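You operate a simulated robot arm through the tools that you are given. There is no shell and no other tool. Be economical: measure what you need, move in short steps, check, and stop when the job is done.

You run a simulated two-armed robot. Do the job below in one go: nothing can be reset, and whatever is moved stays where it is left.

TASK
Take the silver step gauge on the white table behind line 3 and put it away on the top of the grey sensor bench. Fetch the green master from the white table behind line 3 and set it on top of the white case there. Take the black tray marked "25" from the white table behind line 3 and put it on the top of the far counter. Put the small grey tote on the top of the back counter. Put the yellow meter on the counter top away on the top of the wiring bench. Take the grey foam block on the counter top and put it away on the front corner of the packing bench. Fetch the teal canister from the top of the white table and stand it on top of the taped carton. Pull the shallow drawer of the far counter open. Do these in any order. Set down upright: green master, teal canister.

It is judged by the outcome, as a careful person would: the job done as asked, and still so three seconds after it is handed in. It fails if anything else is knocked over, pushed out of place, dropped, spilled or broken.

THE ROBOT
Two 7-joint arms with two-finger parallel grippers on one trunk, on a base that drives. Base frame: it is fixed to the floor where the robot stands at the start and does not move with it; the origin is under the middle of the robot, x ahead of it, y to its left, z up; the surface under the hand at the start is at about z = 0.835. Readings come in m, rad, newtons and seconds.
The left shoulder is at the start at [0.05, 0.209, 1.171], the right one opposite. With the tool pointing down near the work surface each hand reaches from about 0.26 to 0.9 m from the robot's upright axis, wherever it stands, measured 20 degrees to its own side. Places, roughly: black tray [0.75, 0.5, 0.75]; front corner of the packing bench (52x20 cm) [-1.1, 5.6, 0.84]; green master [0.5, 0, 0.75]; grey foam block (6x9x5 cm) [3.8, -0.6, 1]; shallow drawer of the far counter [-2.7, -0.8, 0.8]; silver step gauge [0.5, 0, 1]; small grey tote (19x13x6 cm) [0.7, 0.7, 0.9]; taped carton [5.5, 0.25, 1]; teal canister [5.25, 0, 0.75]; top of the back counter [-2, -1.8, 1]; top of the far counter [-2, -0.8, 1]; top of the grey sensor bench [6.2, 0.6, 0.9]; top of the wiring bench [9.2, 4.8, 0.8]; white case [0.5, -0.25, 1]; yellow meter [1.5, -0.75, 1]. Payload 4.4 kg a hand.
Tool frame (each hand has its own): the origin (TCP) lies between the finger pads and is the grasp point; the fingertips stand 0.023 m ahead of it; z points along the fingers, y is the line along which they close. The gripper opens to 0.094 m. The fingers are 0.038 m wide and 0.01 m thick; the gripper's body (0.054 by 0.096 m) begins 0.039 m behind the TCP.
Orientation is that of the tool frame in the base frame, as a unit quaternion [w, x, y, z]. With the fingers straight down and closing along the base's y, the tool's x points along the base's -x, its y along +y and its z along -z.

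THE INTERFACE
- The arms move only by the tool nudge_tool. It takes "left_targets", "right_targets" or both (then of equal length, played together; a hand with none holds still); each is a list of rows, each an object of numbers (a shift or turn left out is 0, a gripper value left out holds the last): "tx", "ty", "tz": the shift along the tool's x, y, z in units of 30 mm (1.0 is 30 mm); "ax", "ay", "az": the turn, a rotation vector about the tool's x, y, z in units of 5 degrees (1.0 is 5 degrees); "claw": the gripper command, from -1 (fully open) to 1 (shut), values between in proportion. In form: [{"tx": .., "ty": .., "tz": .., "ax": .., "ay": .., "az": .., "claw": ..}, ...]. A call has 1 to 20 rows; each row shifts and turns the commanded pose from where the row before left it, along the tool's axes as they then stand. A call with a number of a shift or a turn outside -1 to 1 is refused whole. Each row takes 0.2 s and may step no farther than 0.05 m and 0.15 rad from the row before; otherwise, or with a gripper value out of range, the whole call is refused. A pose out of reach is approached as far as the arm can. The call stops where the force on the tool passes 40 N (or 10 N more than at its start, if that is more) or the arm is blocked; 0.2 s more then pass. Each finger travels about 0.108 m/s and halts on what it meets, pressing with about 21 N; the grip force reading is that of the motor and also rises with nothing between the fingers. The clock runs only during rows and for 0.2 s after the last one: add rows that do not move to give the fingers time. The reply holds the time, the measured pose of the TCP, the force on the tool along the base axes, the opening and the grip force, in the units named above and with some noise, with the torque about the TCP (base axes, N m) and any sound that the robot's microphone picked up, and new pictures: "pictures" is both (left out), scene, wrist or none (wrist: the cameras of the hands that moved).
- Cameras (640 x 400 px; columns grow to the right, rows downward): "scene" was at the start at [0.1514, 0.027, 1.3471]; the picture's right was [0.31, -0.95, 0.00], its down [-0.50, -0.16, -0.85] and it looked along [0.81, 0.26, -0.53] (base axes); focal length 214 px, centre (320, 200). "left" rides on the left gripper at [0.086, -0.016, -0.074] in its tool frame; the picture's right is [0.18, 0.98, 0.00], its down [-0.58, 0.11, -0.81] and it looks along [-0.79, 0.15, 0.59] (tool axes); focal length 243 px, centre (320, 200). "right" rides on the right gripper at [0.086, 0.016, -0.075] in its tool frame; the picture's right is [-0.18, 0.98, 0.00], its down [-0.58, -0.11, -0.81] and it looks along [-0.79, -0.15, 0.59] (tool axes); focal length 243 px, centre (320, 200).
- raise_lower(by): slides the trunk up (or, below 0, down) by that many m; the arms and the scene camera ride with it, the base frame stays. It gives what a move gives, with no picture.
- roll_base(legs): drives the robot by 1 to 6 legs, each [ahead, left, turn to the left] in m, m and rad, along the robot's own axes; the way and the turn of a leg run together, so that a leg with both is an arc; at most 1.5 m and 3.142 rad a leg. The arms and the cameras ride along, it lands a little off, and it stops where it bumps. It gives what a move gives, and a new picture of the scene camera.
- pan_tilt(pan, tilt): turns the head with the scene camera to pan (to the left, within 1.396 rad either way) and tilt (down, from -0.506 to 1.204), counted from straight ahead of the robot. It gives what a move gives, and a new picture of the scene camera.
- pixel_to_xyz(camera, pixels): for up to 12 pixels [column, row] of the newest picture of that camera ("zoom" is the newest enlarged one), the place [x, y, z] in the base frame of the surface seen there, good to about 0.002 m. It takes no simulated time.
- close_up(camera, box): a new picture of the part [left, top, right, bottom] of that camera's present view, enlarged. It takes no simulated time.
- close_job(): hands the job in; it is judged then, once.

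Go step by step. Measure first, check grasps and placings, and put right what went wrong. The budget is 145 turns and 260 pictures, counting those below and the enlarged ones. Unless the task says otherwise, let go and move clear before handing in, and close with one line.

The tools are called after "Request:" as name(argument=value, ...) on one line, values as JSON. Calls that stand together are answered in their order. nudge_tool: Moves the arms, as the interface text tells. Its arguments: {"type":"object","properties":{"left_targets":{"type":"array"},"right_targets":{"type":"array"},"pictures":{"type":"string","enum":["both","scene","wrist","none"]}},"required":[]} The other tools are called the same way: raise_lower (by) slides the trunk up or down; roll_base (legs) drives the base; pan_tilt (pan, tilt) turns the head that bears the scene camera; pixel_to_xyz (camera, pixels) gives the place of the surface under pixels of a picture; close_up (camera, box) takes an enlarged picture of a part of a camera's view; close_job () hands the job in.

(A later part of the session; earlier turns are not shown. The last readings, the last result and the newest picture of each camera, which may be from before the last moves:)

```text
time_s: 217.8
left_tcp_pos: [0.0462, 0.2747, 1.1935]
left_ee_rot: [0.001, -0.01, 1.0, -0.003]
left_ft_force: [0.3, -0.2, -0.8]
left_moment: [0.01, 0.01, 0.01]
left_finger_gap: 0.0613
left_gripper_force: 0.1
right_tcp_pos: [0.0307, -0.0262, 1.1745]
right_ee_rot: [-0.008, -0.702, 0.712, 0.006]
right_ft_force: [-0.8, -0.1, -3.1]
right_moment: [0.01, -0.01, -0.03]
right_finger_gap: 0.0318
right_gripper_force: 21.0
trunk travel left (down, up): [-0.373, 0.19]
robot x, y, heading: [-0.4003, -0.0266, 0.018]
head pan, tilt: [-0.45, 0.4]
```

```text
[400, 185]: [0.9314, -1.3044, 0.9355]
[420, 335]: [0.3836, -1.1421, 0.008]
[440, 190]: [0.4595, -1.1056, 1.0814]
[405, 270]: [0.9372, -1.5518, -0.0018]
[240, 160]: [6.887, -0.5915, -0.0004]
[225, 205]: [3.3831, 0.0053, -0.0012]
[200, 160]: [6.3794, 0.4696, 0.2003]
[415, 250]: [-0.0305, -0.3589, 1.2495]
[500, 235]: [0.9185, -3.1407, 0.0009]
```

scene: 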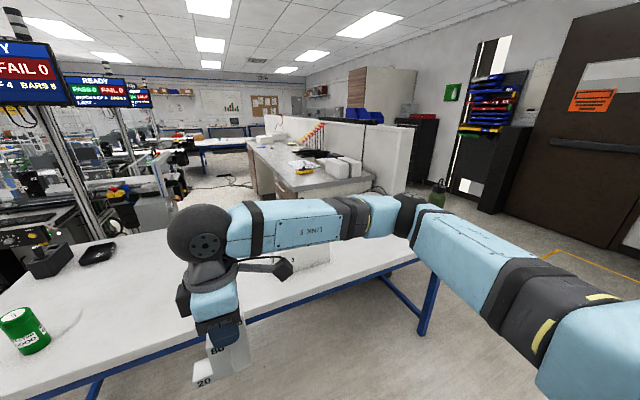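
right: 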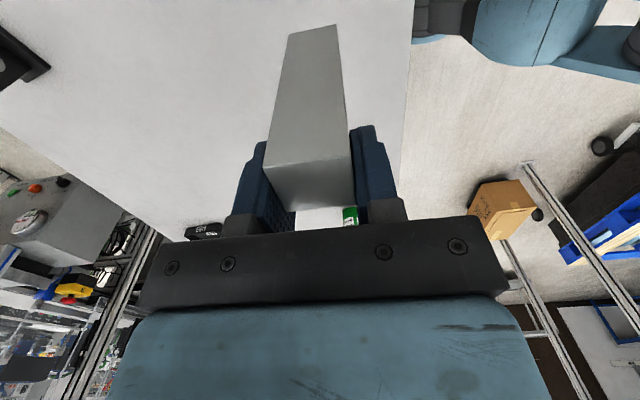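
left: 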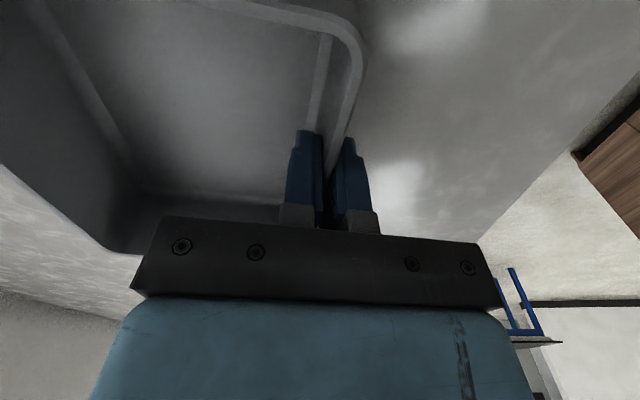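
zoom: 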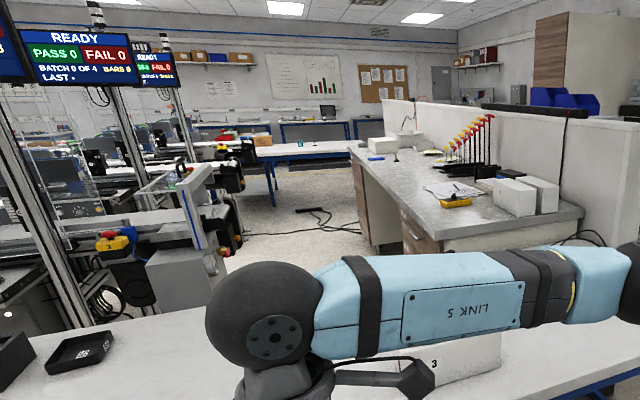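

The meter's counter faces an aisle that opens from the east, so I must go around line 3's north side. Drive up to the table's NW corner and look.

Request:
roll_base(legs=[[0, 1.1, 0]])

Request:
pan_tilt(pan=0.35, tilt=0.4)

```text
time_s: 227.7
left_tcp_pos: [0.0261, 1.3612, 1.1944]
left_ee_rot: [0.001, -0.01, 1.0, -0.003]
left_ft_force: [-0.6, -0.4, 0.1]
left_moment: [0.0, 0.04, -0.03]
left_finger_gap: 0.0609
left_gripper_force: 0.1
right_tcp_pos: [0.0104, 1.0591, 1.1737]
right_ee_rot: [-0.008, -0.702, 0.712, 0.006]
right_ft_force: [1.1, -0.3, -1.8]
right_moment: [-0.07, -0.03, -0.02]
right_finger_gap: 0.032
right_gripper_force: 21.4
trunk travel left (down, up): [-0.373, 0.19]
robot x, y, heading: [-0.4225, 1.0583, 0.023]
head pan, tilt: [-0.45, 0.4]
```

scene: 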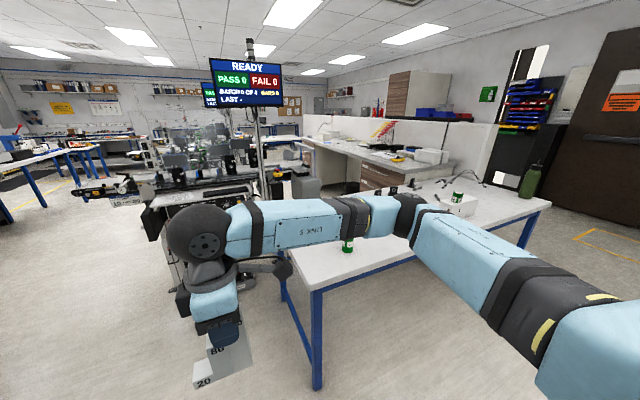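

```text
time_s: 228.8
left_tcp_pos: [0.0262, 1.3614, 1.1953]
left_ee_rot: [0.001, -0.009, 1.0, -0.004]
left_ft_force: [0.2, 1.0, 0.1]
left_moment: [-0.01, 0.03, 0.01]
left_finger_gap: 0.0611
left_gripper_force: 0.1
right_tcp_pos: [0.0104, 1.059, 1.1726]
right_ee_rot: [-0.008, -0.702, 0.712, 0.006]
right_ft_force: [-0.2, 0.5, -3.1]
right_moment: [0.01, 0.01, 0.0]
right_finger_gap: 0.032
right_gripper_force: 20.9
trunk travel left (down, up): [-0.373, 0.19]
robot x, y, heading: [-0.423, 1.0534, 0.018]
head pan, tilt: [0.351, 0.4]
```

scene: 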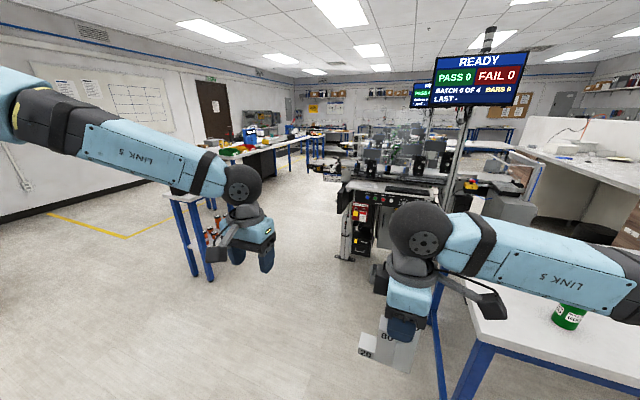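

A corridor opens at (300,200). Measure its bounds.

Request:
pixel_to_xyz(camera="scene", pixels=[[345, 258], [210, 278], [330, 175], [300, 200], [310, 165], [255, 210], [320, 158], [290, 150], [340, 150], [335, 185], [310, 190]])

Request:
close_up(camera="scene", box=[220, 90, 460, 240])

```text
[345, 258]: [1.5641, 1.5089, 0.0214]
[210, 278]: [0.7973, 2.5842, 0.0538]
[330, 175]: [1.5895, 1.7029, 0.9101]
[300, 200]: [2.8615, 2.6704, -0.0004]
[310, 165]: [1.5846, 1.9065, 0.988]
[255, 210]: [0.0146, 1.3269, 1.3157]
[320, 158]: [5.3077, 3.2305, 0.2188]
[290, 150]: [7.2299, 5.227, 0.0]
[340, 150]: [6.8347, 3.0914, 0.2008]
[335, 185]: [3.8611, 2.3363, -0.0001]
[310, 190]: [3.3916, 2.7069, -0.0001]
```

```text
2.67 times, centred on (340, 165) of scene
```

zoom: 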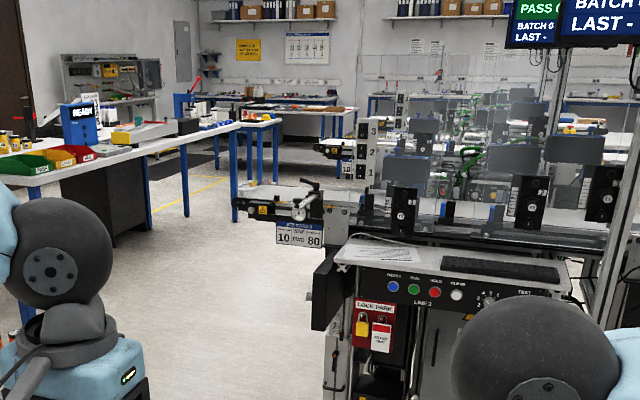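

Corridor centre is around y≈2.2 (chute tip y≈1.95 below z 1.0, bench leg at (0.8,2.58)). Raise the trunk for arm clearance, and go diagonally into it.

Request:
raise_lower(by=0.15)

Request:
roll_base(legs=[[0.37, 0.1, -0.018], [0.1, 1.0, 0]])

Request:
pan_tilt(pan=0.0, tilt=0.55)

```text
time_s: 230.6
left_tcp_pos: [0.0253, 1.3605, 1.3449]
left_ee_rot: [0.001, -0.01, 1.0, -0.003]
left_ft_force: [0.2, 0.7, 0.5]
left_moment: [0.0, -0.02, 0.0]
left_finger_gap: 0.0612
left_gripper_force: 0.2
right_tcp_pos: [0.0093, 1.0594, 1.3233]
right_ee_rot: [-0.007, -0.702, 0.712, 0.006]
right_ft_force: [0.0, 0.9, -3.0]
right_moment: [0.04, -0.01, -0.01]
right_finger_gap: 0.0322
right_gripper_force: 21.1
trunk travel left (down, up): [-0.523, 0.04]
robot x, y, heading: [-0.4205, 1.0588, 0.019]
head pan, tilt: [0.351, 0.4]
```

```text
time_s: 241.7
left_tcp_pos: [0.5045, 2.4604, 1.3447]
left_ee_rot: [0.001, -0.001, 1.0, -0.003]
left_ft_force: [0.4, -0.3, 0.0]
left_moment: [0.0, 0.02, 0.0]
left_finger_gap: 0.0607
left_gripper_force: 0.0
right_tcp_pos: [0.4835, 2.1584, 1.3236]
right_ee_rot: [-0.008, -0.696, 0.718, 0.006]
right_ft_force: [-0.8, -0.3, -3.7]
right_moment: [0.02, 0.03, -0.02]
right_finger_gap: 0.0318
right_gripper_force: 20.9
trunk travel left (down, up): [-0.523, 0.04]
robot x, y, heading: [0.0516, 2.1662, 0.0]
head pan, tilt: [0.351, 0.4]
```

scene: 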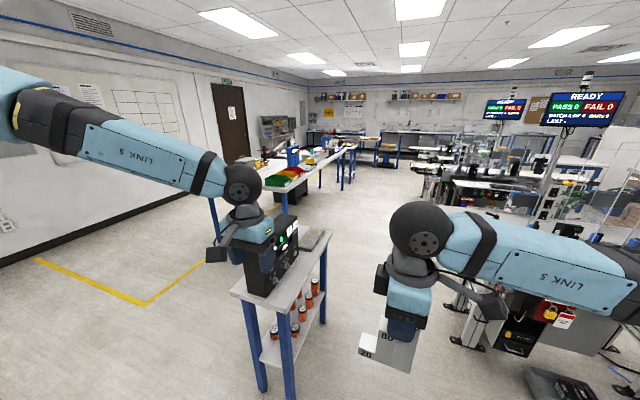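

```text
time_s: 242.5
left_tcp_pos: [0.5057, 2.461, 1.3435]
left_ee_rot: [0.001, -0.001, 1.0, -0.004]
left_ft_force: [0.1, 0.2, 0.6]
left_moment: [0.02, 0.02, 0.01]
left_finger_gap: 0.0611
left_gripper_force: 0.0
right_tcp_pos: [0.4835, 2.1585, 1.324]
right_ee_rot: [-0.008, -0.696, 0.718, 0.006]
right_ft_force: [0.3, -0.3, -3.9]
right_moment: [-0.01, 0.02, -0.02]
right_finger_gap: 0.0318
right_gripper_force: 20.8
trunk travel left (down, up): [-0.523, 0.04]
robot x, y, heading: [0.0521, 2.1643, -0.0]
head pan, tilt: [0.0, 0.55]
```

scene: 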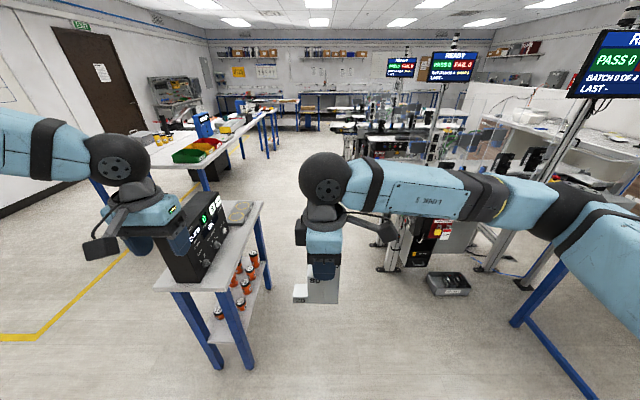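

Measure the bench edge, instrument, floor tray and line feet.

Request:
pixel_to_xyz(camera="scene", pixels=[[240, 362], [262, 205], [215, 205], [430, 290], [385, 270], [266, 262], [350, 180], [290, 200], [270, 150], [330, 150], [330, 128], [400, 235]])

```text
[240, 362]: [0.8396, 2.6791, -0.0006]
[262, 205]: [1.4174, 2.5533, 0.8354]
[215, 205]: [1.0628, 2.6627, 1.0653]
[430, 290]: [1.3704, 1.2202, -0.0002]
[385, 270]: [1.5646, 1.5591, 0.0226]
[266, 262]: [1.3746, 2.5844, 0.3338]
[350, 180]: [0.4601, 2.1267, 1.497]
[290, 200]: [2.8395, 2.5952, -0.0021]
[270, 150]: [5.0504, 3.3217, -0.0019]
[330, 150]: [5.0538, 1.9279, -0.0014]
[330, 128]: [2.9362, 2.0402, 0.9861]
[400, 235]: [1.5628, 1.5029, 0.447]
```

Corridor is clear at y≈2.1. Drive ahead ~2.8 m and look around.

Request:
roll_base(legs=[[1.4, -0.04, 0], [1.4, 0, 0]])

Request:
pan_tilt(pan=-0.6, tilt=0.35)

```text
time_s: 250.3
left_tcp_pos: [1.9188, 2.4263, 1.347]
left_ee_rot: [0.003, 0.0, 1.0, -0.005]
left_ft_force: [0.6, -0.2, -0.6]
left_moment: [0.0, 0.04, 0.04]
left_finger_gap: 0.0611
left_gripper_force: 0.1
right_tcp_pos: [1.8972, 2.1251, 1.3257]
right_ee_rot: [-0.006, -0.696, 0.718, 0.003]
right_ft_force: [0.3, 0.8, -2.6]
right_moment: [-0.02, -0.01, -0.03]
right_finger_gap: 0.0317
right_gripper_force: 20.7
trunk travel left (down, up): [-0.523, 0.04]
robot x, y, heading: [1.4711, 2.1315, 0.003]
head pan, tilt: [0.0, 0.55]
stopped in leg 2: the robot was blocked; the commanded pose is now the measured one
```

scene: 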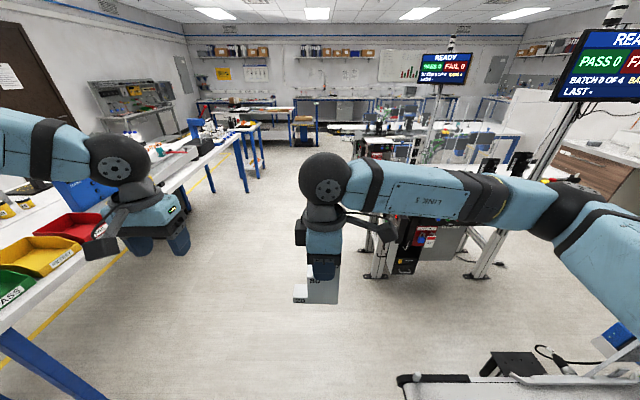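

```text
time_s: 251.3
left_tcp_pos: [1.9176, 2.4275, 1.3481]
left_ee_rot: [0.005, -0.002, 1.0, -0.003]
left_ft_force: [-0.5, 0.4, -0.1]
left_moment: [-0.01, -0.04, -0.01]
left_finger_gap: 0.0612
left_gripper_force: 0.0
right_tcp_pos: [1.8963, 2.1264, 1.3254]
right_ee_rot: [-0.006, -0.696, 0.718, 0.003]
right_ft_force: [-0.1, -0.1, -3.2]
right_moment: [-0.07, 0.01, 0.02]
right_finger_gap: 0.032
right_gripper_force: 20.5
trunk travel left (down, up): [-0.523, 0.04]
robot x, y, heading: [1.4681, 2.1336, -0.001]
head pan, tilt: [-0.6, 0.351]
```

scene: 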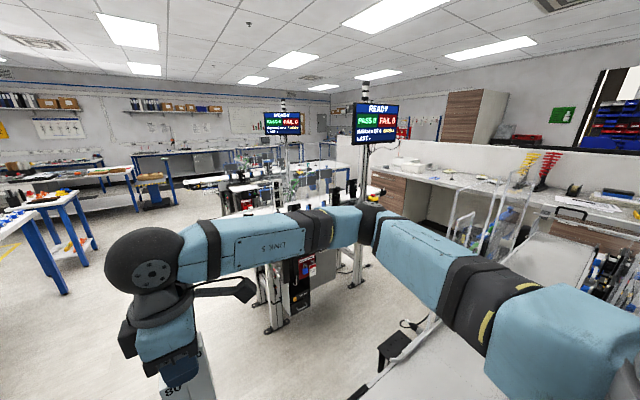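

Blocked at x≈1.47; find what I touch — likely line 3's chute at lower right. Look down.

Request:
pan_tilt(pan=-0.2, tilt=1.0)

Request:
pixel_to_xyz(camera="scene", pixels=[[320, 250], [330, 300], [350, 260], [400, 240], [300, 350], [270, 300], [60, 200], [100, 300], [450, 200]])

```text
time_s: 252.3
left_tcp_pos: [1.9176, 2.4276, 1.3467]
left_ee_rot: [0.004, -0.003, 1.0, -0.004]
left_ft_force: [-0.2, 0.3, -0.7]
left_moment: [0.0, 0.0, 0.0]
left_finger_gap: 0.0609
left_gripper_force: 0.1
right_tcp_pos: [1.8965, 2.1248, 1.3264]
right_ee_rot: [-0.006, -0.696, 0.718, 0.003]
right_ft_force: [-0.5, -0.3, -3.6]
right_moment: [-0.01, -0.01, -0.02]
right_finger_gap: 0.0321
right_gripper_force: 20.9
trunk travel left (down, up): [-0.523, 0.04]
robot x, y, heading: [1.4698, 2.1266, 0.004]
head pan, tilt: [-0.201, 1.0]
```

scene: 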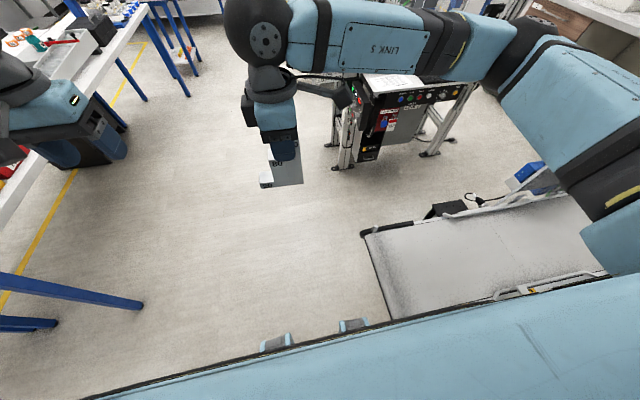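

```text
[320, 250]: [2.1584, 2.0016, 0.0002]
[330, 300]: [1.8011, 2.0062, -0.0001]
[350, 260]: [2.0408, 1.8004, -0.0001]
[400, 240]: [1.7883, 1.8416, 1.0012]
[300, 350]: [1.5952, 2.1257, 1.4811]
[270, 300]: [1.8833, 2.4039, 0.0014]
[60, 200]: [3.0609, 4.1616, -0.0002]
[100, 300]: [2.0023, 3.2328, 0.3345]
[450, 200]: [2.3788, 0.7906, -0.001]
```

The conveyor end (y≈1.9, z 1.0) caught my right front. Back 3 cm, shift left 8 cm, and go on.

Request:
roll_base(legs=[[-0.04, 0, 0], [0, 0.085, 0], [0.45, 0, 0], [0.9, 0.1, 0]])

Request:
pan_tilt(pan=-0.5, tilt=0.6)

```text
time_s: 260.9
left_tcp_pos: [3.2263, 2.6161, 1.3444]
left_ee_rot: [0.001, -0.001, 1.0, -0.003]
left_ft_force: [0.2, -0.3, 0.0]
left_moment: [-0.01, 0.01, 0.05]
left_finger_gap: 0.0612
left_gripper_force: 0.0
right_tcp_pos: [3.2057, 2.3145, 1.3232]
right_ee_rot: [-0.009, -0.696, 0.718, 0.006]
right_ft_force: [-0.1, -0.3, -2.4]
right_moment: [-0.02, -0.01, -0.03]
right_finger_gap: 0.0319
right_gripper_force: 21.6
trunk travel left (down, up): [-0.523, 0.04]
robot x, y, heading: [2.7757, 2.3219, 0.003]
head pan, tilt: [-0.201, 1.0]
```

scene: 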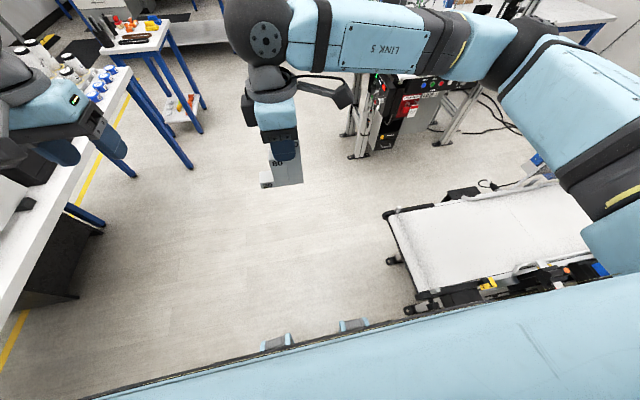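

```text
time_s: 261.8
left_tcp_pos: [3.2271, 2.6166, 1.3449]
left_ee_rot: [0.001, 0.0, 1.0, -0.004]
left_ft_force: [1.0, 0.2, 0.0]
left_moment: [0.01, 0.03, -0.02]
left_finger_gap: 0.061
left_gripper_force: 0.0
right_tcp_pos: [3.2047, 2.3158, 1.3227]
right_ee_rot: [-0.008, -0.695, 0.718, 0.005]
right_ft_force: [1.1, -1.3, -3.0]
right_moment: [-0.01, 0.03, -0.01]
right_finger_gap: 0.0317
right_gripper_force: 20.8
trunk travel left (down, up): [-0.523, 0.04]
robot x, y, heading: [2.7738, 2.323, 0.002]
head pan, tilt: [-0.499, 0.6]
```

scene: 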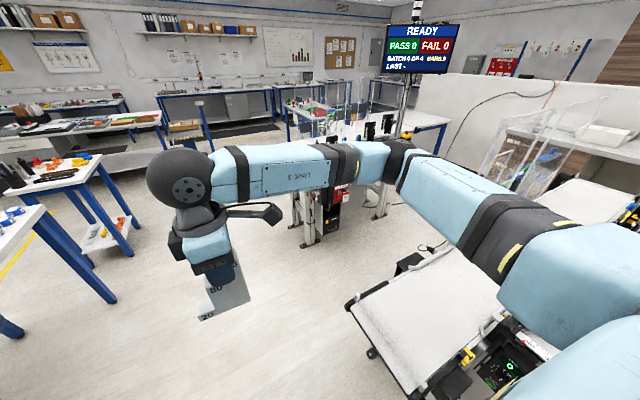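

Request:
pixel_to_xyz(camera="scene", pixels=[[305, 245], [345, 305], [380, 215], [330, 130], [440, 120], [115, 300], [130, 225], [215, 145], [270, 140], [420, 150], [295, 195], [385, 360]])

Request:
close_up(camera="scene", box=[140, 50, 460, 250])

```text
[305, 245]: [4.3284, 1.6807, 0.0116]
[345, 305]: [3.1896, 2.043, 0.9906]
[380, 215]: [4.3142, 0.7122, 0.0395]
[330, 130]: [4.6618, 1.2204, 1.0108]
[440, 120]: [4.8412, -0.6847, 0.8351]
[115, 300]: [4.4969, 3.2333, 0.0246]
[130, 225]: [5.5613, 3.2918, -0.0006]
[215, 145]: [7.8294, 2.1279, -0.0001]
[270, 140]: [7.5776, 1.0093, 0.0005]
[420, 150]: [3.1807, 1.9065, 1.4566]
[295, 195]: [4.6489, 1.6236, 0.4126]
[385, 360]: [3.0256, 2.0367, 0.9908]
```

```text
2.00 times, centred on (300, 150) of scene
```

zoom: 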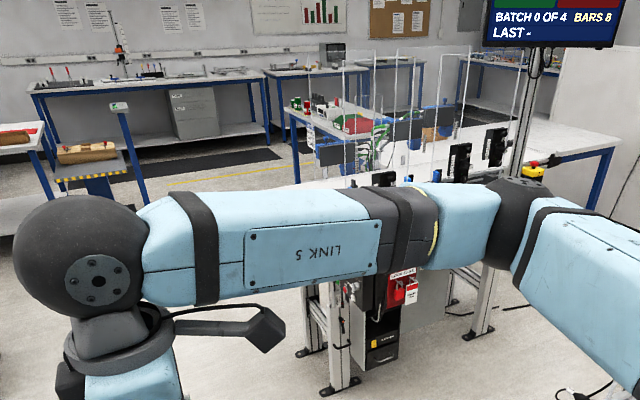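

Free ahead at y≈2.4 (next line's feet y≤1.7, bench ≥3.2). Drive 2.9 m.

Request:
roll_base(legs=[[1.5, 0.1, 0], [1.45, 0, 0]])

Request:
pan_tilt(pan=-0.9, tilt=0.5)

```text
refused: leg 1 is longer than a leg can be; nothing moved
```

```text
time_s: 262.6
left_tcp_pos: [3.2251, 2.6157, 1.3425]
left_ee_rot: [0.001, -0.001, 1.0, -0.003]
left_ft_force: [-0.3, 0.2, -0.1]
left_moment: [-0.03, -0.04, -0.02]
left_finger_gap: 0.061
left_gripper_force: 0.1
right_tcp_pos: [3.2033, 2.3146, 1.3232]
right_ee_rot: [-0.008, -0.696, 0.718, 0.005]
right_ft_force: [-0.3, 0.7, -2.5]
right_moment: [-0.02, -0.02, 0.0]
right_finger_gap: 0.0319
right_gripper_force: 20.6
trunk travel left (down, up): [-0.523, 0.04]
robot x, y, heading: [2.7749, 2.3219, -0.001]
head pan, tilt: [-0.901, 0.499]
```

scene: 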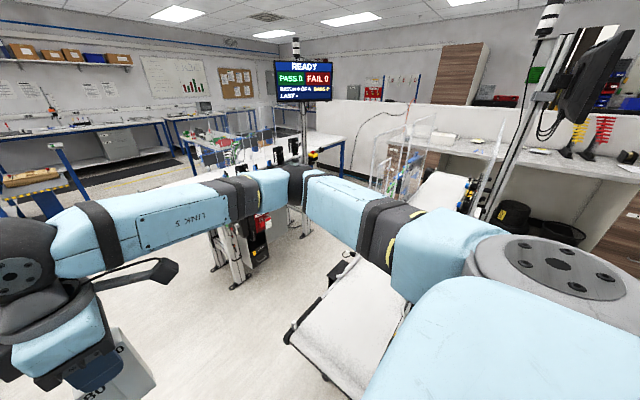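

Request:
roll_base(legs=[[1.45, 0.1, 0], [1.45, 0, 0]])

Request:
pan_tilt(pan=-0.9, tilt=0.5)

```text
time_s: 276.8
left_tcp_pos: [6.1511, 2.7284, 1.3437]
left_ee_rot: [0.001, 0.0, 1.0, -0.004]
left_ft_force: [0.4, -0.2, 0.6]
left_moment: [-0.05, -0.02, 0.04]
left_finger_gap: 0.0613
left_gripper_force: 0.0
right_tcp_pos: [6.1287, 2.4279, 1.3234]
right_ee_rot: [-0.008, -0.695, 0.719, 0.005]
right_ft_force: [-0.4, 0.7, -2.4]
right_moment: [0.0, 0.03, 0.01]
right_finger_gap: 0.032
right_gripper_force: 20.8
trunk travel left (down, up): [-0.523, 0.04]
robot x, y, heading: [5.6938, 2.4345, -0.001]
head pan, tilt: [-0.901, 0.499]
```

scene: 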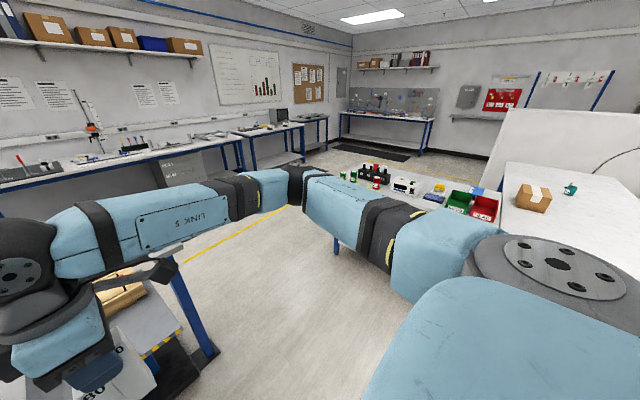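

```text
time_s: 277.4
left_tcp_pos: [6.1504, 2.7293, 1.345]
left_ee_rot: [0.001, 0.0, 1.0, -0.003]
left_ft_force: [0.3, -0.3, -0.9]
left_moment: [0.02, -0.03, 0.02]
left_finger_gap: 0.0609
left_gripper_force: 0.0
right_tcp_pos: [6.1295, 2.4281, 1.3241]
right_ee_rot: [-0.008, -0.696, 0.718, 0.005]
right_ft_force: [0.5, 0.1, -2.3]
right_moment: [-0.03, -0.02, 0.01]
right_finger_gap: 0.0321
right_gripper_force: 20.6
trunk travel left (down, up): [-0.523, 0.04]
robot x, y, heading: [5.6964, 2.4361, -0.003]
head pan, tilt: [-0.901, 0.499]
```

scene: 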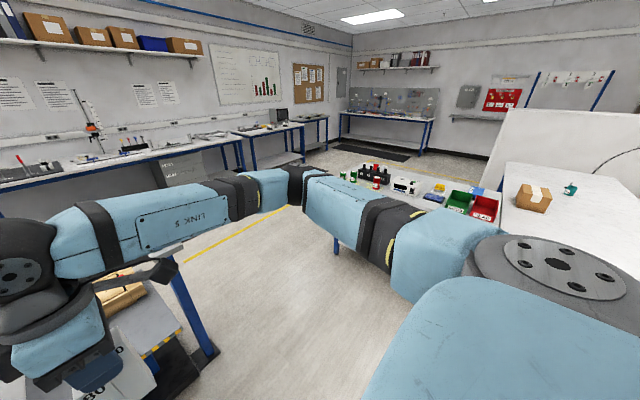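

I see the taped carton (533,198), teal canister (570,190) and another bench with bins at (430,195). Measure and zoom.

Request:
pixel_to_xyz(camera="scene", pixels=[[533, 190], [570, 188], [545, 215], [590, 230], [400, 195], [340, 178], [460, 205], [335, 250], [490, 212], [215, 350], [260, 250], [375, 165]])

Request:
close_up(camera="scene", box=[320, 120, 640, 320])

```text
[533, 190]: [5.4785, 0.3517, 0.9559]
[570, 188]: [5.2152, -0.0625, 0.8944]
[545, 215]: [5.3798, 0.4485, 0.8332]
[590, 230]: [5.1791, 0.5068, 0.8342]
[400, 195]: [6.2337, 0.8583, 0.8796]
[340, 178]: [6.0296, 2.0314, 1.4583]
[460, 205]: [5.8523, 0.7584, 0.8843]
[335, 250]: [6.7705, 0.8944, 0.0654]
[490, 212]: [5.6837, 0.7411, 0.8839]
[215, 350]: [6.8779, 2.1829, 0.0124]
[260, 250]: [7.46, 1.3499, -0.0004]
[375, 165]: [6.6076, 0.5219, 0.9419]
```

```text
2.00 times, centred on (480, 220) of scene
```

zoom: 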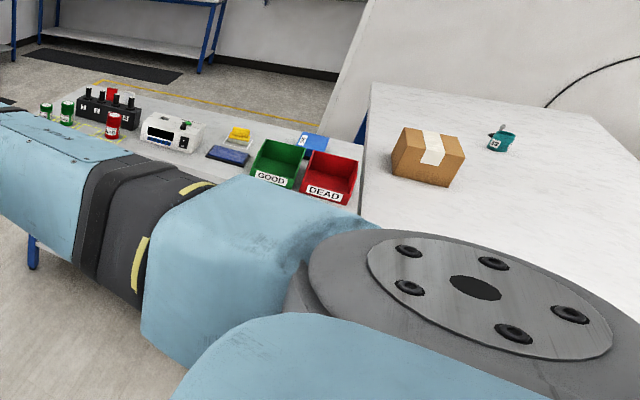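

That bench (x 5.65–6.75, z 0.88) is the grey sensor bench. Turn to face it and approach.

Request:
roll_base(legs=[[0, 0, -1.57], [0.65, 0.35, 0]])

Request:
pan_tilt(pan=0, tilt=0.6)

```text
time_s: 285.2
left_tcp_pos: [6.3443, 1.3346, 1.3444]
left_ee_rot: [-0.003, 0.705, 0.709, -0.003]
left_ft_force: [-0.6, 0.1, -0.1]
left_moment: [-0.02, 0.02, 0.0]
left_finger_gap: 0.0613
left_gripper_force: 0.0
right_tcp_pos: [6.0422, 1.3547, 1.3231]
right_ee_rot: [-0.001, 0.014, 1.0, 0.009]
right_ft_force: [0.2, 0.2, -3.4]
right_moment: [-0.03, -0.03, 0.0]
right_finger_gap: 0.0321
right_gripper_force: 21.2
trunk travel left (down, up): [-0.523, 0.04]
robot x, y, heading: [6.0501, 1.7873, -1.564]
head pan, tilt: [-0.901, 0.499]
```

scene: 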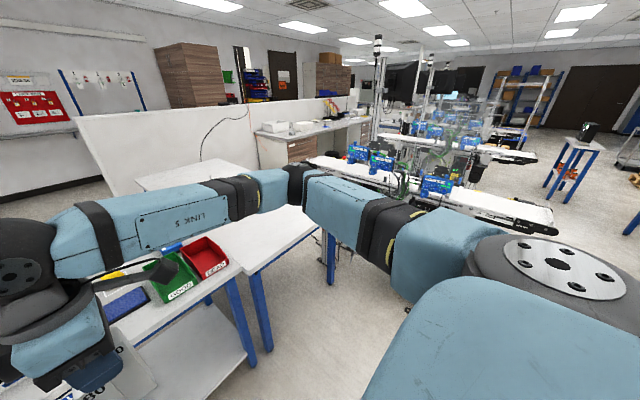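

```text
time_s: 286.4
left_tcp_pos: [6.3428, 1.3344, 1.3448]
left_ee_rot: [-0.002, 0.705, 0.709, -0.003]
left_ft_force: [-1.3, -0.3, 0.4]
left_moment: [0.01, -0.01, -0.02]
left_finger_gap: 0.0609
left_gripper_force: 0.1
right_tcp_pos: [6.0417, 1.354, 1.3246]
right_ee_rot: [-0.001, 0.013, 1.0, 0.009]
right_ft_force: [0.1, 0.3, -1.7]
right_moment: [0.01, -0.02, -0.02]
right_finger_gap: 0.0318
right_gripper_force: 21.0
trunk travel left (down, up): [-0.523, 0.04]
robot x, y, heading: [6.0467, 1.7877, -1.562]
head pan, tilt: [0.0, 0.6]
```

scene: 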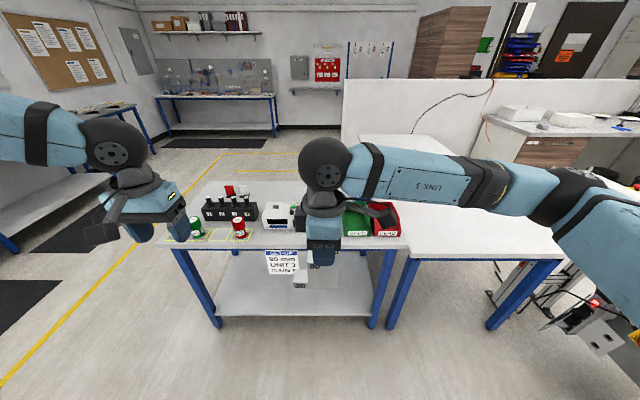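

Request:
close_up(camera="scene", box=[150, 160, 420, 290])

Request:
pixel_to_xyz(camera="scene", pixels=[[180, 247], [260, 245], [395, 247], [265, 200], [300, 195], [240, 190], [295, 182], [262, 230], [350, 240], [375, 245], [205, 185], [340, 190]])

```text
2.37 times, centred on (285, 225) of scene
```

zoom: 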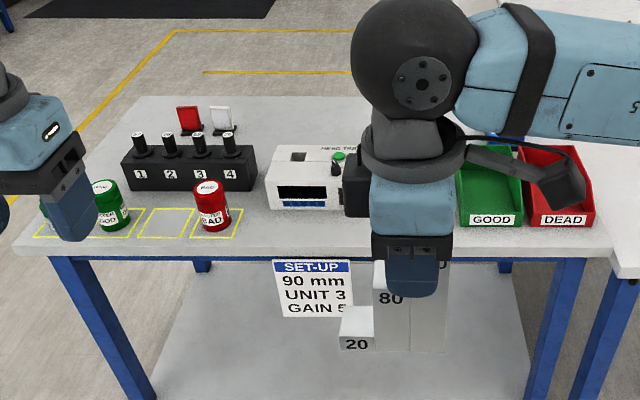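

```text
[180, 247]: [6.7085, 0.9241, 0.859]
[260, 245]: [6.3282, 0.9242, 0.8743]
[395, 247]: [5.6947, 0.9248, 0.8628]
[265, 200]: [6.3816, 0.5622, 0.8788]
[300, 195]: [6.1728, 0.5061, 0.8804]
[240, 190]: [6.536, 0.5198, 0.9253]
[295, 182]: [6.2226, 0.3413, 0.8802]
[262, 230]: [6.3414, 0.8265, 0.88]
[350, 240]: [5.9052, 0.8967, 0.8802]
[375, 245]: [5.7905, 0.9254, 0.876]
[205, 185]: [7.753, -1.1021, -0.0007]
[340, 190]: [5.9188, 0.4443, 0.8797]
```

Request:
pixel_to_xyz(camera="zoom", pixels=[[275, 209], [325, 211], [345, 205], [240, 237], [340, 225], [365, 217], [300, 247], [300, 225]])

```text
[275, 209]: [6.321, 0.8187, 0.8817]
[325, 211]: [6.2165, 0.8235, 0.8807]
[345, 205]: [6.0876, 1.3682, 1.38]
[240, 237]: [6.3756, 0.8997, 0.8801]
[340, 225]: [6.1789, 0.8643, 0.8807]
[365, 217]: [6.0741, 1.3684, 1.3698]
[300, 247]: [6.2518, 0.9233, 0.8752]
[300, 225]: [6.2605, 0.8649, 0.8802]
```

Place the gauge in the front strip at x≈6.18, y≈0.873. Retract the left hand, then drive ahead 0.48 and left 0.138.

Request:
nudge_tool(left_targets=[{"tx": 1}, {"tx": 1}, {"tx": 1}, {"tx": 1}, {"tx": 1}], pictures="none")

Request:
roll_base(legs=[[0, 0.138, 0], [0.475, 0, 0]])

Request:
raise_lower(by=-0.23)

Request:
nudge_tool(right_targets=[{}], pictures="both")

```text
time_s: 287.6
left_tcp_pos: [6.3431, 1.4519, 1.3466]
left_ee_rot: [-0.003, 0.705, 0.709, -0.002]
left_ft_force: [1.1, 0.6, -0.3]
left_moment: [-0.02, 0.01, -0.03]
left_finger_gap: 0.0612
left_gripper_force: 0.0
left hand out of reach, approached as far as the arm can: row 4, 5
right_tcp_pos: [6.0423, 1.3544, 1.3238]
right_ee_rot: [0.0, 0.014, 1.0, 0.011]
right_ft_force: [-0.1, 0.6, -3.6]
right_moment: [-0.04, -0.03, 0.02]
right_finger_gap: 0.0322
right_gripper_force: 20.9
trunk travel left (down, up): [-0.523, 0.04]
robot x, y, heading: [6.049, 1.7861, -1.562]
head pan, tilt: [0.0, 0.6]
```

```text
time_s: 291.9
left_tcp_pos: [6.4872, 0.9824, 1.3485]
left_ee_rot: [-0.001, 0.704, 0.71, -0.003]
left_ft_force: [-0.1, 0.0, -0.4]
left_moment: [0.0, -0.02, -0.03]
left_finger_gap: 0.0611
left_gripper_force: 0.0
right_tcp_pos: [6.1866, 0.8825, 1.3244]
right_ee_rot: [-0.001, 0.012, 1.0, 0.009]
right_ft_force: [0.6, -0.4, -2.0]
right_moment: [-0.02, 0.04, -0.02]
right_finger_gap: 0.0322
right_gripper_force: 21.5
trunk travel left (down, up): [-0.523, 0.04]
robot x, y, heading: [6.1894, 1.3158, -1.562]
head pan, tilt: [0.0, 0.6]
```

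scene: 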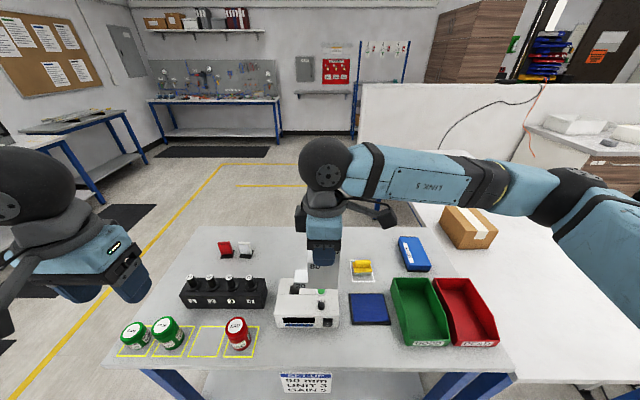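

```text
time_s: 294.3
left_tcp_pos: [6.4884, 0.9805, 1.1177]
left_ee_rot: [-0.002, 0.705, 0.709, -0.003]
left_ft_force: [0.5, -0.5, -0.9]
left_moment: [-0.01, -0.04, 0.04]
left_finger_gap: 0.0612
left_gripper_force: 0.1
right_tcp_pos: [6.1875, 0.8822, 1.0936]
right_ee_rot: [-0.002, 0.013, 1.0, 0.01]
right_ft_force: [0.1, -0.1, -3.1]
right_moment: [0.0, -0.01, 0.06]
right_finger_gap: 0.0318
right_gripper_force: 20.6
trunk travel left (down, up): [-0.293, 0.27]
robot x, y, heading: [6.1912, 1.3132, -1.561]
head pan, tilt: [0.0, 0.6]
```

```text
time_s: 294.7
left_tcp_pos: [6.4886, 0.9805, 1.1173]
left_ee_rot: [-0.002, 0.705, 0.71, -0.003]
left_ft_force: [0.1, 0.1, 0.2]
left_moment: [-0.02, -0.01, -0.01]
left_finger_gap: 0.0611
left_gripper_force: 0.0
right_tcp_pos: [6.1861, 0.8821, 1.0933]
right_ee_rot: [-0.001, 0.012, 1.0, 0.01]
right_ft_force: [-0.3, -0.2, -2.4]
right_moment: [-0.01, 0.02, 0.0]
right_finger_gap: 0.0317
right_gripper_force: 20.8
trunk travel left (down, up): [-0.293, 0.27]
robot x, y, heading: [6.1921, 1.3158, -1.56]
head pan, tilt: [0.0, 0.6]
```

scene: 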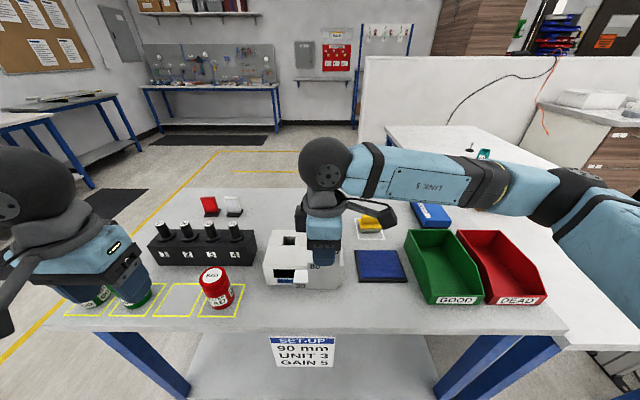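
right: 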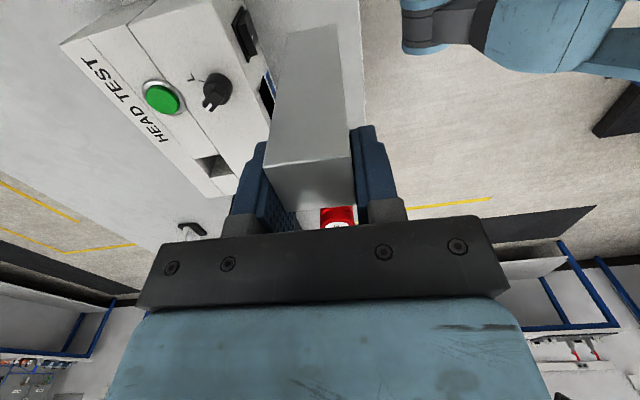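

Shift 0.13 m right so it stands in front of the blue pad rather than the tester, then lower to just above.

Request:
roll_base(legs=[[0.005, -0.13, 0]])

Request:
raise_lower(by=-0.1)

Request:
nudge_tool(right_targets=[{}], pictures="both")

```text
time_s: 296.5
left_tcp_pos: [6.3594, 0.9757, 1.1179]
left_ee_rot: [-0.002, 0.704, 0.71, -0.003]
left_ft_force: [0.2, -0.3, 0.2]
left_moment: [0.02, 0.01, -0.01]
left_finger_gap: 0.0611
left_gripper_force: 0.0
right_tcp_pos: [6.0571, 0.8771, 1.0929]
right_ee_rot: [-0.002, 0.011, 1.0, 0.009]
right_ft_force: [-0.3, 0.6, -2.8]
right_moment: [-0.01, -0.01, -0.02]
right_finger_gap: 0.0321
right_gripper_force: 20.4
trunk travel left (down, up): [-0.293, 0.27]
robot x, y, heading: [6.0654, 1.3099, -1.562]
head pan, tilt: [0.0, 0.6]
```

scene: 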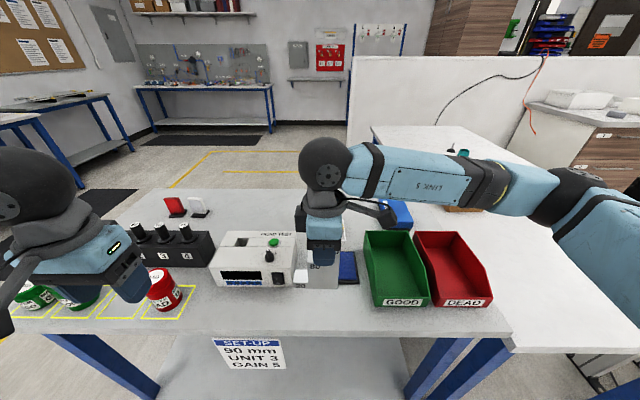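

```text
time_s: 297.8
left_tcp_pos: [6.3583, 0.9761, 1.0172]
left_ee_rot: [-0.001, 0.704, 0.71, -0.003]
left_ft_force: [-0.2, -0.5, -0.7]
left_moment: [-0.02, -0.02, 0.0]
left_finger_gap: 0.061
left_gripper_force: 0.0
right_tcp_pos: [6.058, 0.8759, 0.9943]
right_ee_rot: [-0.002, 0.012, 1.0, 0.009]
right_ft_force: [1.0, 0.8, -3.0]
right_moment: [-0.04, 0.04, 0.0]
right_finger_gap: 0.0322
right_gripper_force: 20.6
trunk travel left (down, up): [-0.193, 0.37]
robot x, y, heading: [6.0622, 1.3063, -1.563]
head pan, tilt: [0.0, 0.6]
```

```text
time_s: 298.2
left_tcp_pos: [6.3584, 0.9746, 1.0172]
left_ee_rot: [-0.002, 0.704, 0.71, -0.003]
left_ft_force: [0.0, 0.1, -0.6]
left_moment: [-0.02, 0.03, 0.0]
left_finger_gap: 0.061
left_gripper_force: 0.1
right_tcp_pos: [6.0568, 0.8766, 0.9943]
right_ee_rot: [-0.002, 0.012, 1.0, 0.009]
right_ft_force: [-0.2, -0.2, -3.9]
right_moment: [-0.01, 0.03, 0.01]
right_finger_gap: 0.032
right_gripper_force: 21.0
trunk travel left (down, up): [-0.193, 0.37]
robot x, y, heading: [6.0607, 1.3086, -1.564]
head pan, tilt: [0.0, 0.6]
```

scene: 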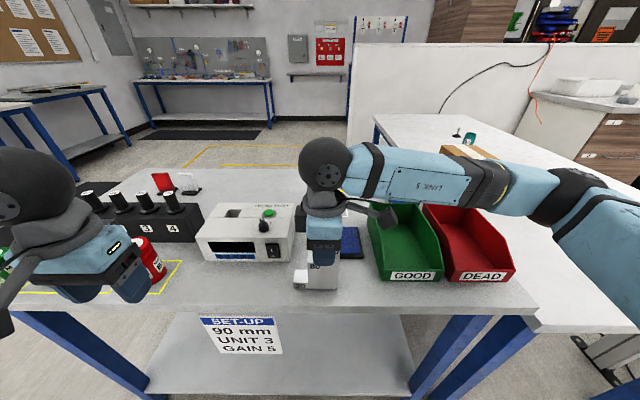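
right: 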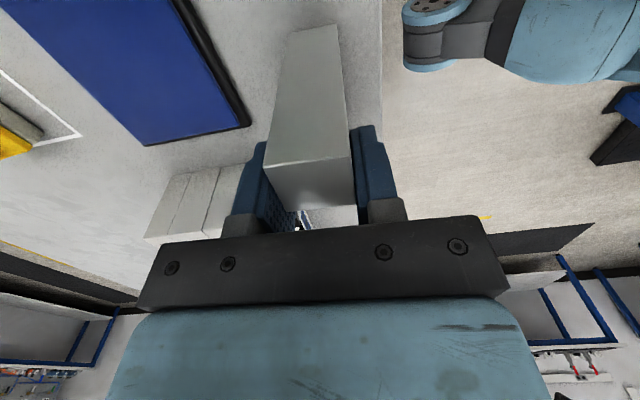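

Nearly down; lower in small steps till contact.

Request:
raise_lower(by=-0.006)

Request:
raise_lower(by=-0.002)

```text
time_s: 298.8
left_tcp_pos: [6.3594, 0.9755, 1.0111]
left_ee_rot: [-0.001, 0.704, 0.71, -0.003]
left_ft_force: [0.9, 0.6, -0.1]
left_moment: [-0.01, -0.02, -0.01]
left_finger_gap: 0.0612
left_gripper_force: 0.1
right_tcp_pos: [6.0574, 0.8769, 0.9876]
right_ee_rot: [-0.002, 0.012, 1.0, 0.01]
right_ft_force: [0.4, -0.5, -3.3]
right_moment: [-0.06, 0.0, 0.03]
right_finger_gap: 0.0316
right_gripper_force: 21.2
trunk travel left (down, up): [-0.187, 0.376]
robot x, y, heading: [6.0598, 1.3096, -1.56]
head pan, tilt: [0.0, 0.6]
```

```text
time_s: 299.3
left_tcp_pos: [6.3589, 0.9754, 1.0096]
left_ee_rot: [-0.001, 0.704, 0.71, -0.004]
left_ft_force: [0.9, -0.7, 0.2]
left_moment: [0.0, -0.01, 0.02]
left_finger_gap: 0.061
left_gripper_force: 0.0
right_tcp_pos: [6.0583, 0.8752, 0.9866]
right_ee_rot: [-0.001, 0.012, 1.0, 0.01]
right_ft_force: [-0.7, 0.2, 2.9]
right_moment: [-0.16, -0.29, 0.0]
right_finger_gap: 0.032
right_gripper_force: 21.6
trunk travel left (down, up): [-0.185, 0.378]
robot x, y, heading: [6.0651, 1.3106, -1.567]
head pan, tilt: [0.0, 0.6]
```

Contact. Release, lift by trunk, and back away.

Request:
nudge_tool(right_targets=[{"claw": 0.1}, {"claw": -0.2}, {"claw": -0.2}], pictures="none")

Request:
raise_lower(by=0.25)

Request:
roll_base(legs=[[-0.35, 0, 0]])

```text
time_s: 300.1
left_tcp_pos: [6.3602, 0.9762, 1.0107]
left_ee_rot: [-0.003, 0.704, 0.71, -0.003]
left_ft_force: [0.0, -0.1, 1.3]
left_moment: [0.02, 0.03, 0.03]
left_finger_gap: 0.0611
left_gripper_force: 0.1
right_tcp_pos: [6.0573, 0.8764, 0.9848]
right_ee_rot: [-0.002, 0.012, 1.0, 0.009]
right_ft_force: [1.0, 1.0, 0.5]
right_moment: [-0.03, 0.0, 0.03]
right_finger_gap: 0.0565
right_gripper_force: 0.1
trunk travel left (down, up): [-0.185, 0.378]
robot x, y, heading: [6.0602, 1.3079, -1.56]
head pan, tilt: [0.0, 0.6]
```

```text
time_s: 302.7
left_tcp_pos: [6.3588, 0.9748, 1.2593]
left_ee_rot: [-0.001, 0.704, 0.71, -0.003]
left_ft_force: [1.0, 0.1, -0.1]
left_moment: [-0.03, -0.03, -0.01]
left_finger_gap: 0.0608
left_gripper_force: 0.1
right_tcp_pos: [6.0568, 0.8758, 1.2357]
right_ee_rot: [-0.001, 0.012, 1.0, 0.01]
right_ft_force: [-0.3, 0.1, 0.4]
right_moment: [-0.01, 0.0, 0.02]
right_finger_gap: 0.0562
right_gripper_force: 0.0
trunk travel left (down, up): [-0.435, 0.128]
robot x, y, heading: [6.0599, 1.3128, -1.559]
head pan, tilt: [0.0, 0.6]
```

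```text
time_s: 304.9
left_tcp_pos: [6.3568, 1.3233, 1.258]
left_ee_rot: [-0.002, 0.703, 0.711, -0.002]
left_ft_force: [-0.6, 0.2, 0.6]
left_moment: [-0.01, 0.02, 0.04]
left_finger_gap: 0.0613
left_gripper_force: 0.0
right_tcp_pos: [6.0556, 1.2245, 1.2365]
right_ee_rot: [0.0, 0.01, 1.0, 0.01]
right_ft_force: [0.3, -0.1, 0.2]
right_moment: [0.0, 0.04, -0.03]
right_finger_gap: 0.0566
right_gripper_force: 0.1
trunk travel left (down, up): [-0.435, 0.128]
robot x, y, heading: [6.0581, 1.6585, -1.559]
head pan, tilt: [0.0, 0.6]
```

scene: 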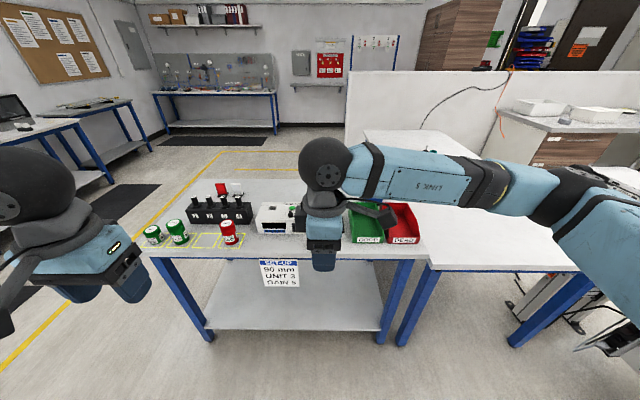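

Gauge is set down. Move west to face the white table with the canister and carton.

Request:
roll_base(legs=[[0, -0.65, 0]])

Request:
pan_tilt(pan=-0.1, tilt=0.7)

```text
time_s: 311.1
left_tcp_pos: [5.7068, 1.3151, 1.2589]
left_ee_rot: [-0.001, 0.7, 0.714, -0.004]
left_ft_force: [0.6, 0.5, 0.0]
left_moment: [-0.01, 0.01, 0.01]
left_finger_gap: 0.0611
left_gripper_force: 0.0
right_tcp_pos: [5.4058, 1.2139, 1.2353]
right_ee_rot: [-0.002, 0.006, 1.0, 0.011]
right_ft_force: [-0.6, 0.1, -0.3]
right_moment: [0.0, 0.02, -0.02]
right_finger_gap: 0.0563
right_gripper_force: 0.1
trunk travel left (down, up): [-0.435, 0.128]
robot x, y, heading: [5.4033, 1.6466, -1.549]
head pan, tilt: [0.0, 0.6]
```

scene: 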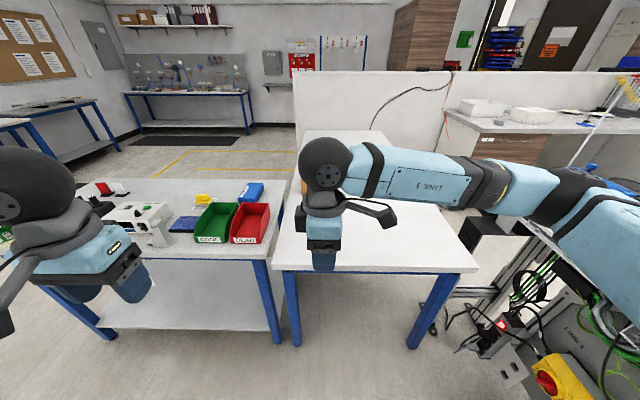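

```text
time_s: 311.8
left_tcp_pos: [5.7059, 1.3159, 1.2585]
left_ee_rot: [-0.002, 0.699, 0.715, -0.004]
left_ft_force: [0.8, 0.5, 0.5]
left_moment: [0.01, 0.0, -0.05]
left_finger_gap: 0.0612
left_gripper_force: 0.2
right_tcp_pos: [5.4065, 1.2133, 1.2352]
right_ee_rot: [-0.001, 0.006, 1.0, 0.01]
right_ft_force: [0.5, 0.4, 0.0]
right_moment: [-0.05, -0.01, 0.01]
right_finger_gap: 0.0563
right_gripper_force: 0.0
trunk travel left (down, up): [-0.435, 0.128]
robot x, y, heading: [5.4045, 1.6432, -1.553]
head pan, tilt: [-0.099, 0.7]
```

scene: 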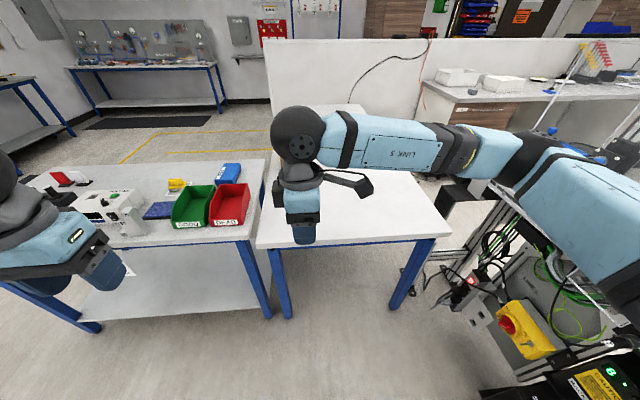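

The right hand hides the carton; rotate it back to the normal yaw and swing it outward, then measure.

Request:
nudge_tool(right_targets=[{"az": 1, "claw": -1}, {"az": 1}, {"az": 1}, {"az": 1}, {"az": 1}, {"az": 1}, {"az": 1}, {"az": 1}, {"az": 1}, {"az": 1}, {"az": 1}, {"az": 1}, {"az": 1}, {"az": 1}, {"az": 1}, {"az": 1}, {"az": 1}, {"az": 0.8, "ty": -1}, {"ty": -1}, {"ty": -1}], pictures="scene")

Request:
pixel_to_xyz(camera="scene", pixels=[[258, 245], [445, 236], [270, 110], [395, 165], [400, 300], [290, 312], [470, 290], [430, 270], [360, 200]])

```text
time_s: 316.0
left_tcp_pos: [5.7058, 1.3163, 1.2594]
left_ee_rot: [-0.002, 0.7, 0.715, -0.003]
left_ft_force: [-0.1, 0.0, 1.1]
left_moment: [-0.03, -0.03, 0.0]
left_finger_gap: 0.0611
left_gripper_force: 0.0
right_tcp_pos: [5.3163, 1.2113, 1.2347]
right_ee_rot: [-0.008, 0.706, 0.708, 0.006]
right_ft_force: [0.3, 0.3, -0.7]
right_moment: [-0.01, 0.0, 0.0]
right_finger_gap: 0.0942
right_gripper_force: 0.0
trunk travel left (down, up): [-0.435, 0.128]
robot x, y, heading: [5.4039, 1.6472, -1.551]
head pan, tilt: [-0.099, 0.7]
```

scene: 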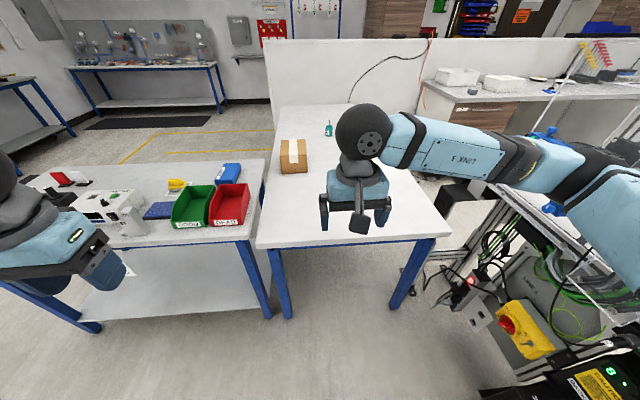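

```text
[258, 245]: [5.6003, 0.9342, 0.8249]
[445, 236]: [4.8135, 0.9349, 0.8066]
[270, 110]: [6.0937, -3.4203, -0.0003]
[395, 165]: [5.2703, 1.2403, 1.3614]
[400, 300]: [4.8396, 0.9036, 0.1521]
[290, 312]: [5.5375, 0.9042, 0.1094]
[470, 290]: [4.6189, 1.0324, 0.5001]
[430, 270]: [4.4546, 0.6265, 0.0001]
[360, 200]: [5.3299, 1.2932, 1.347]
```

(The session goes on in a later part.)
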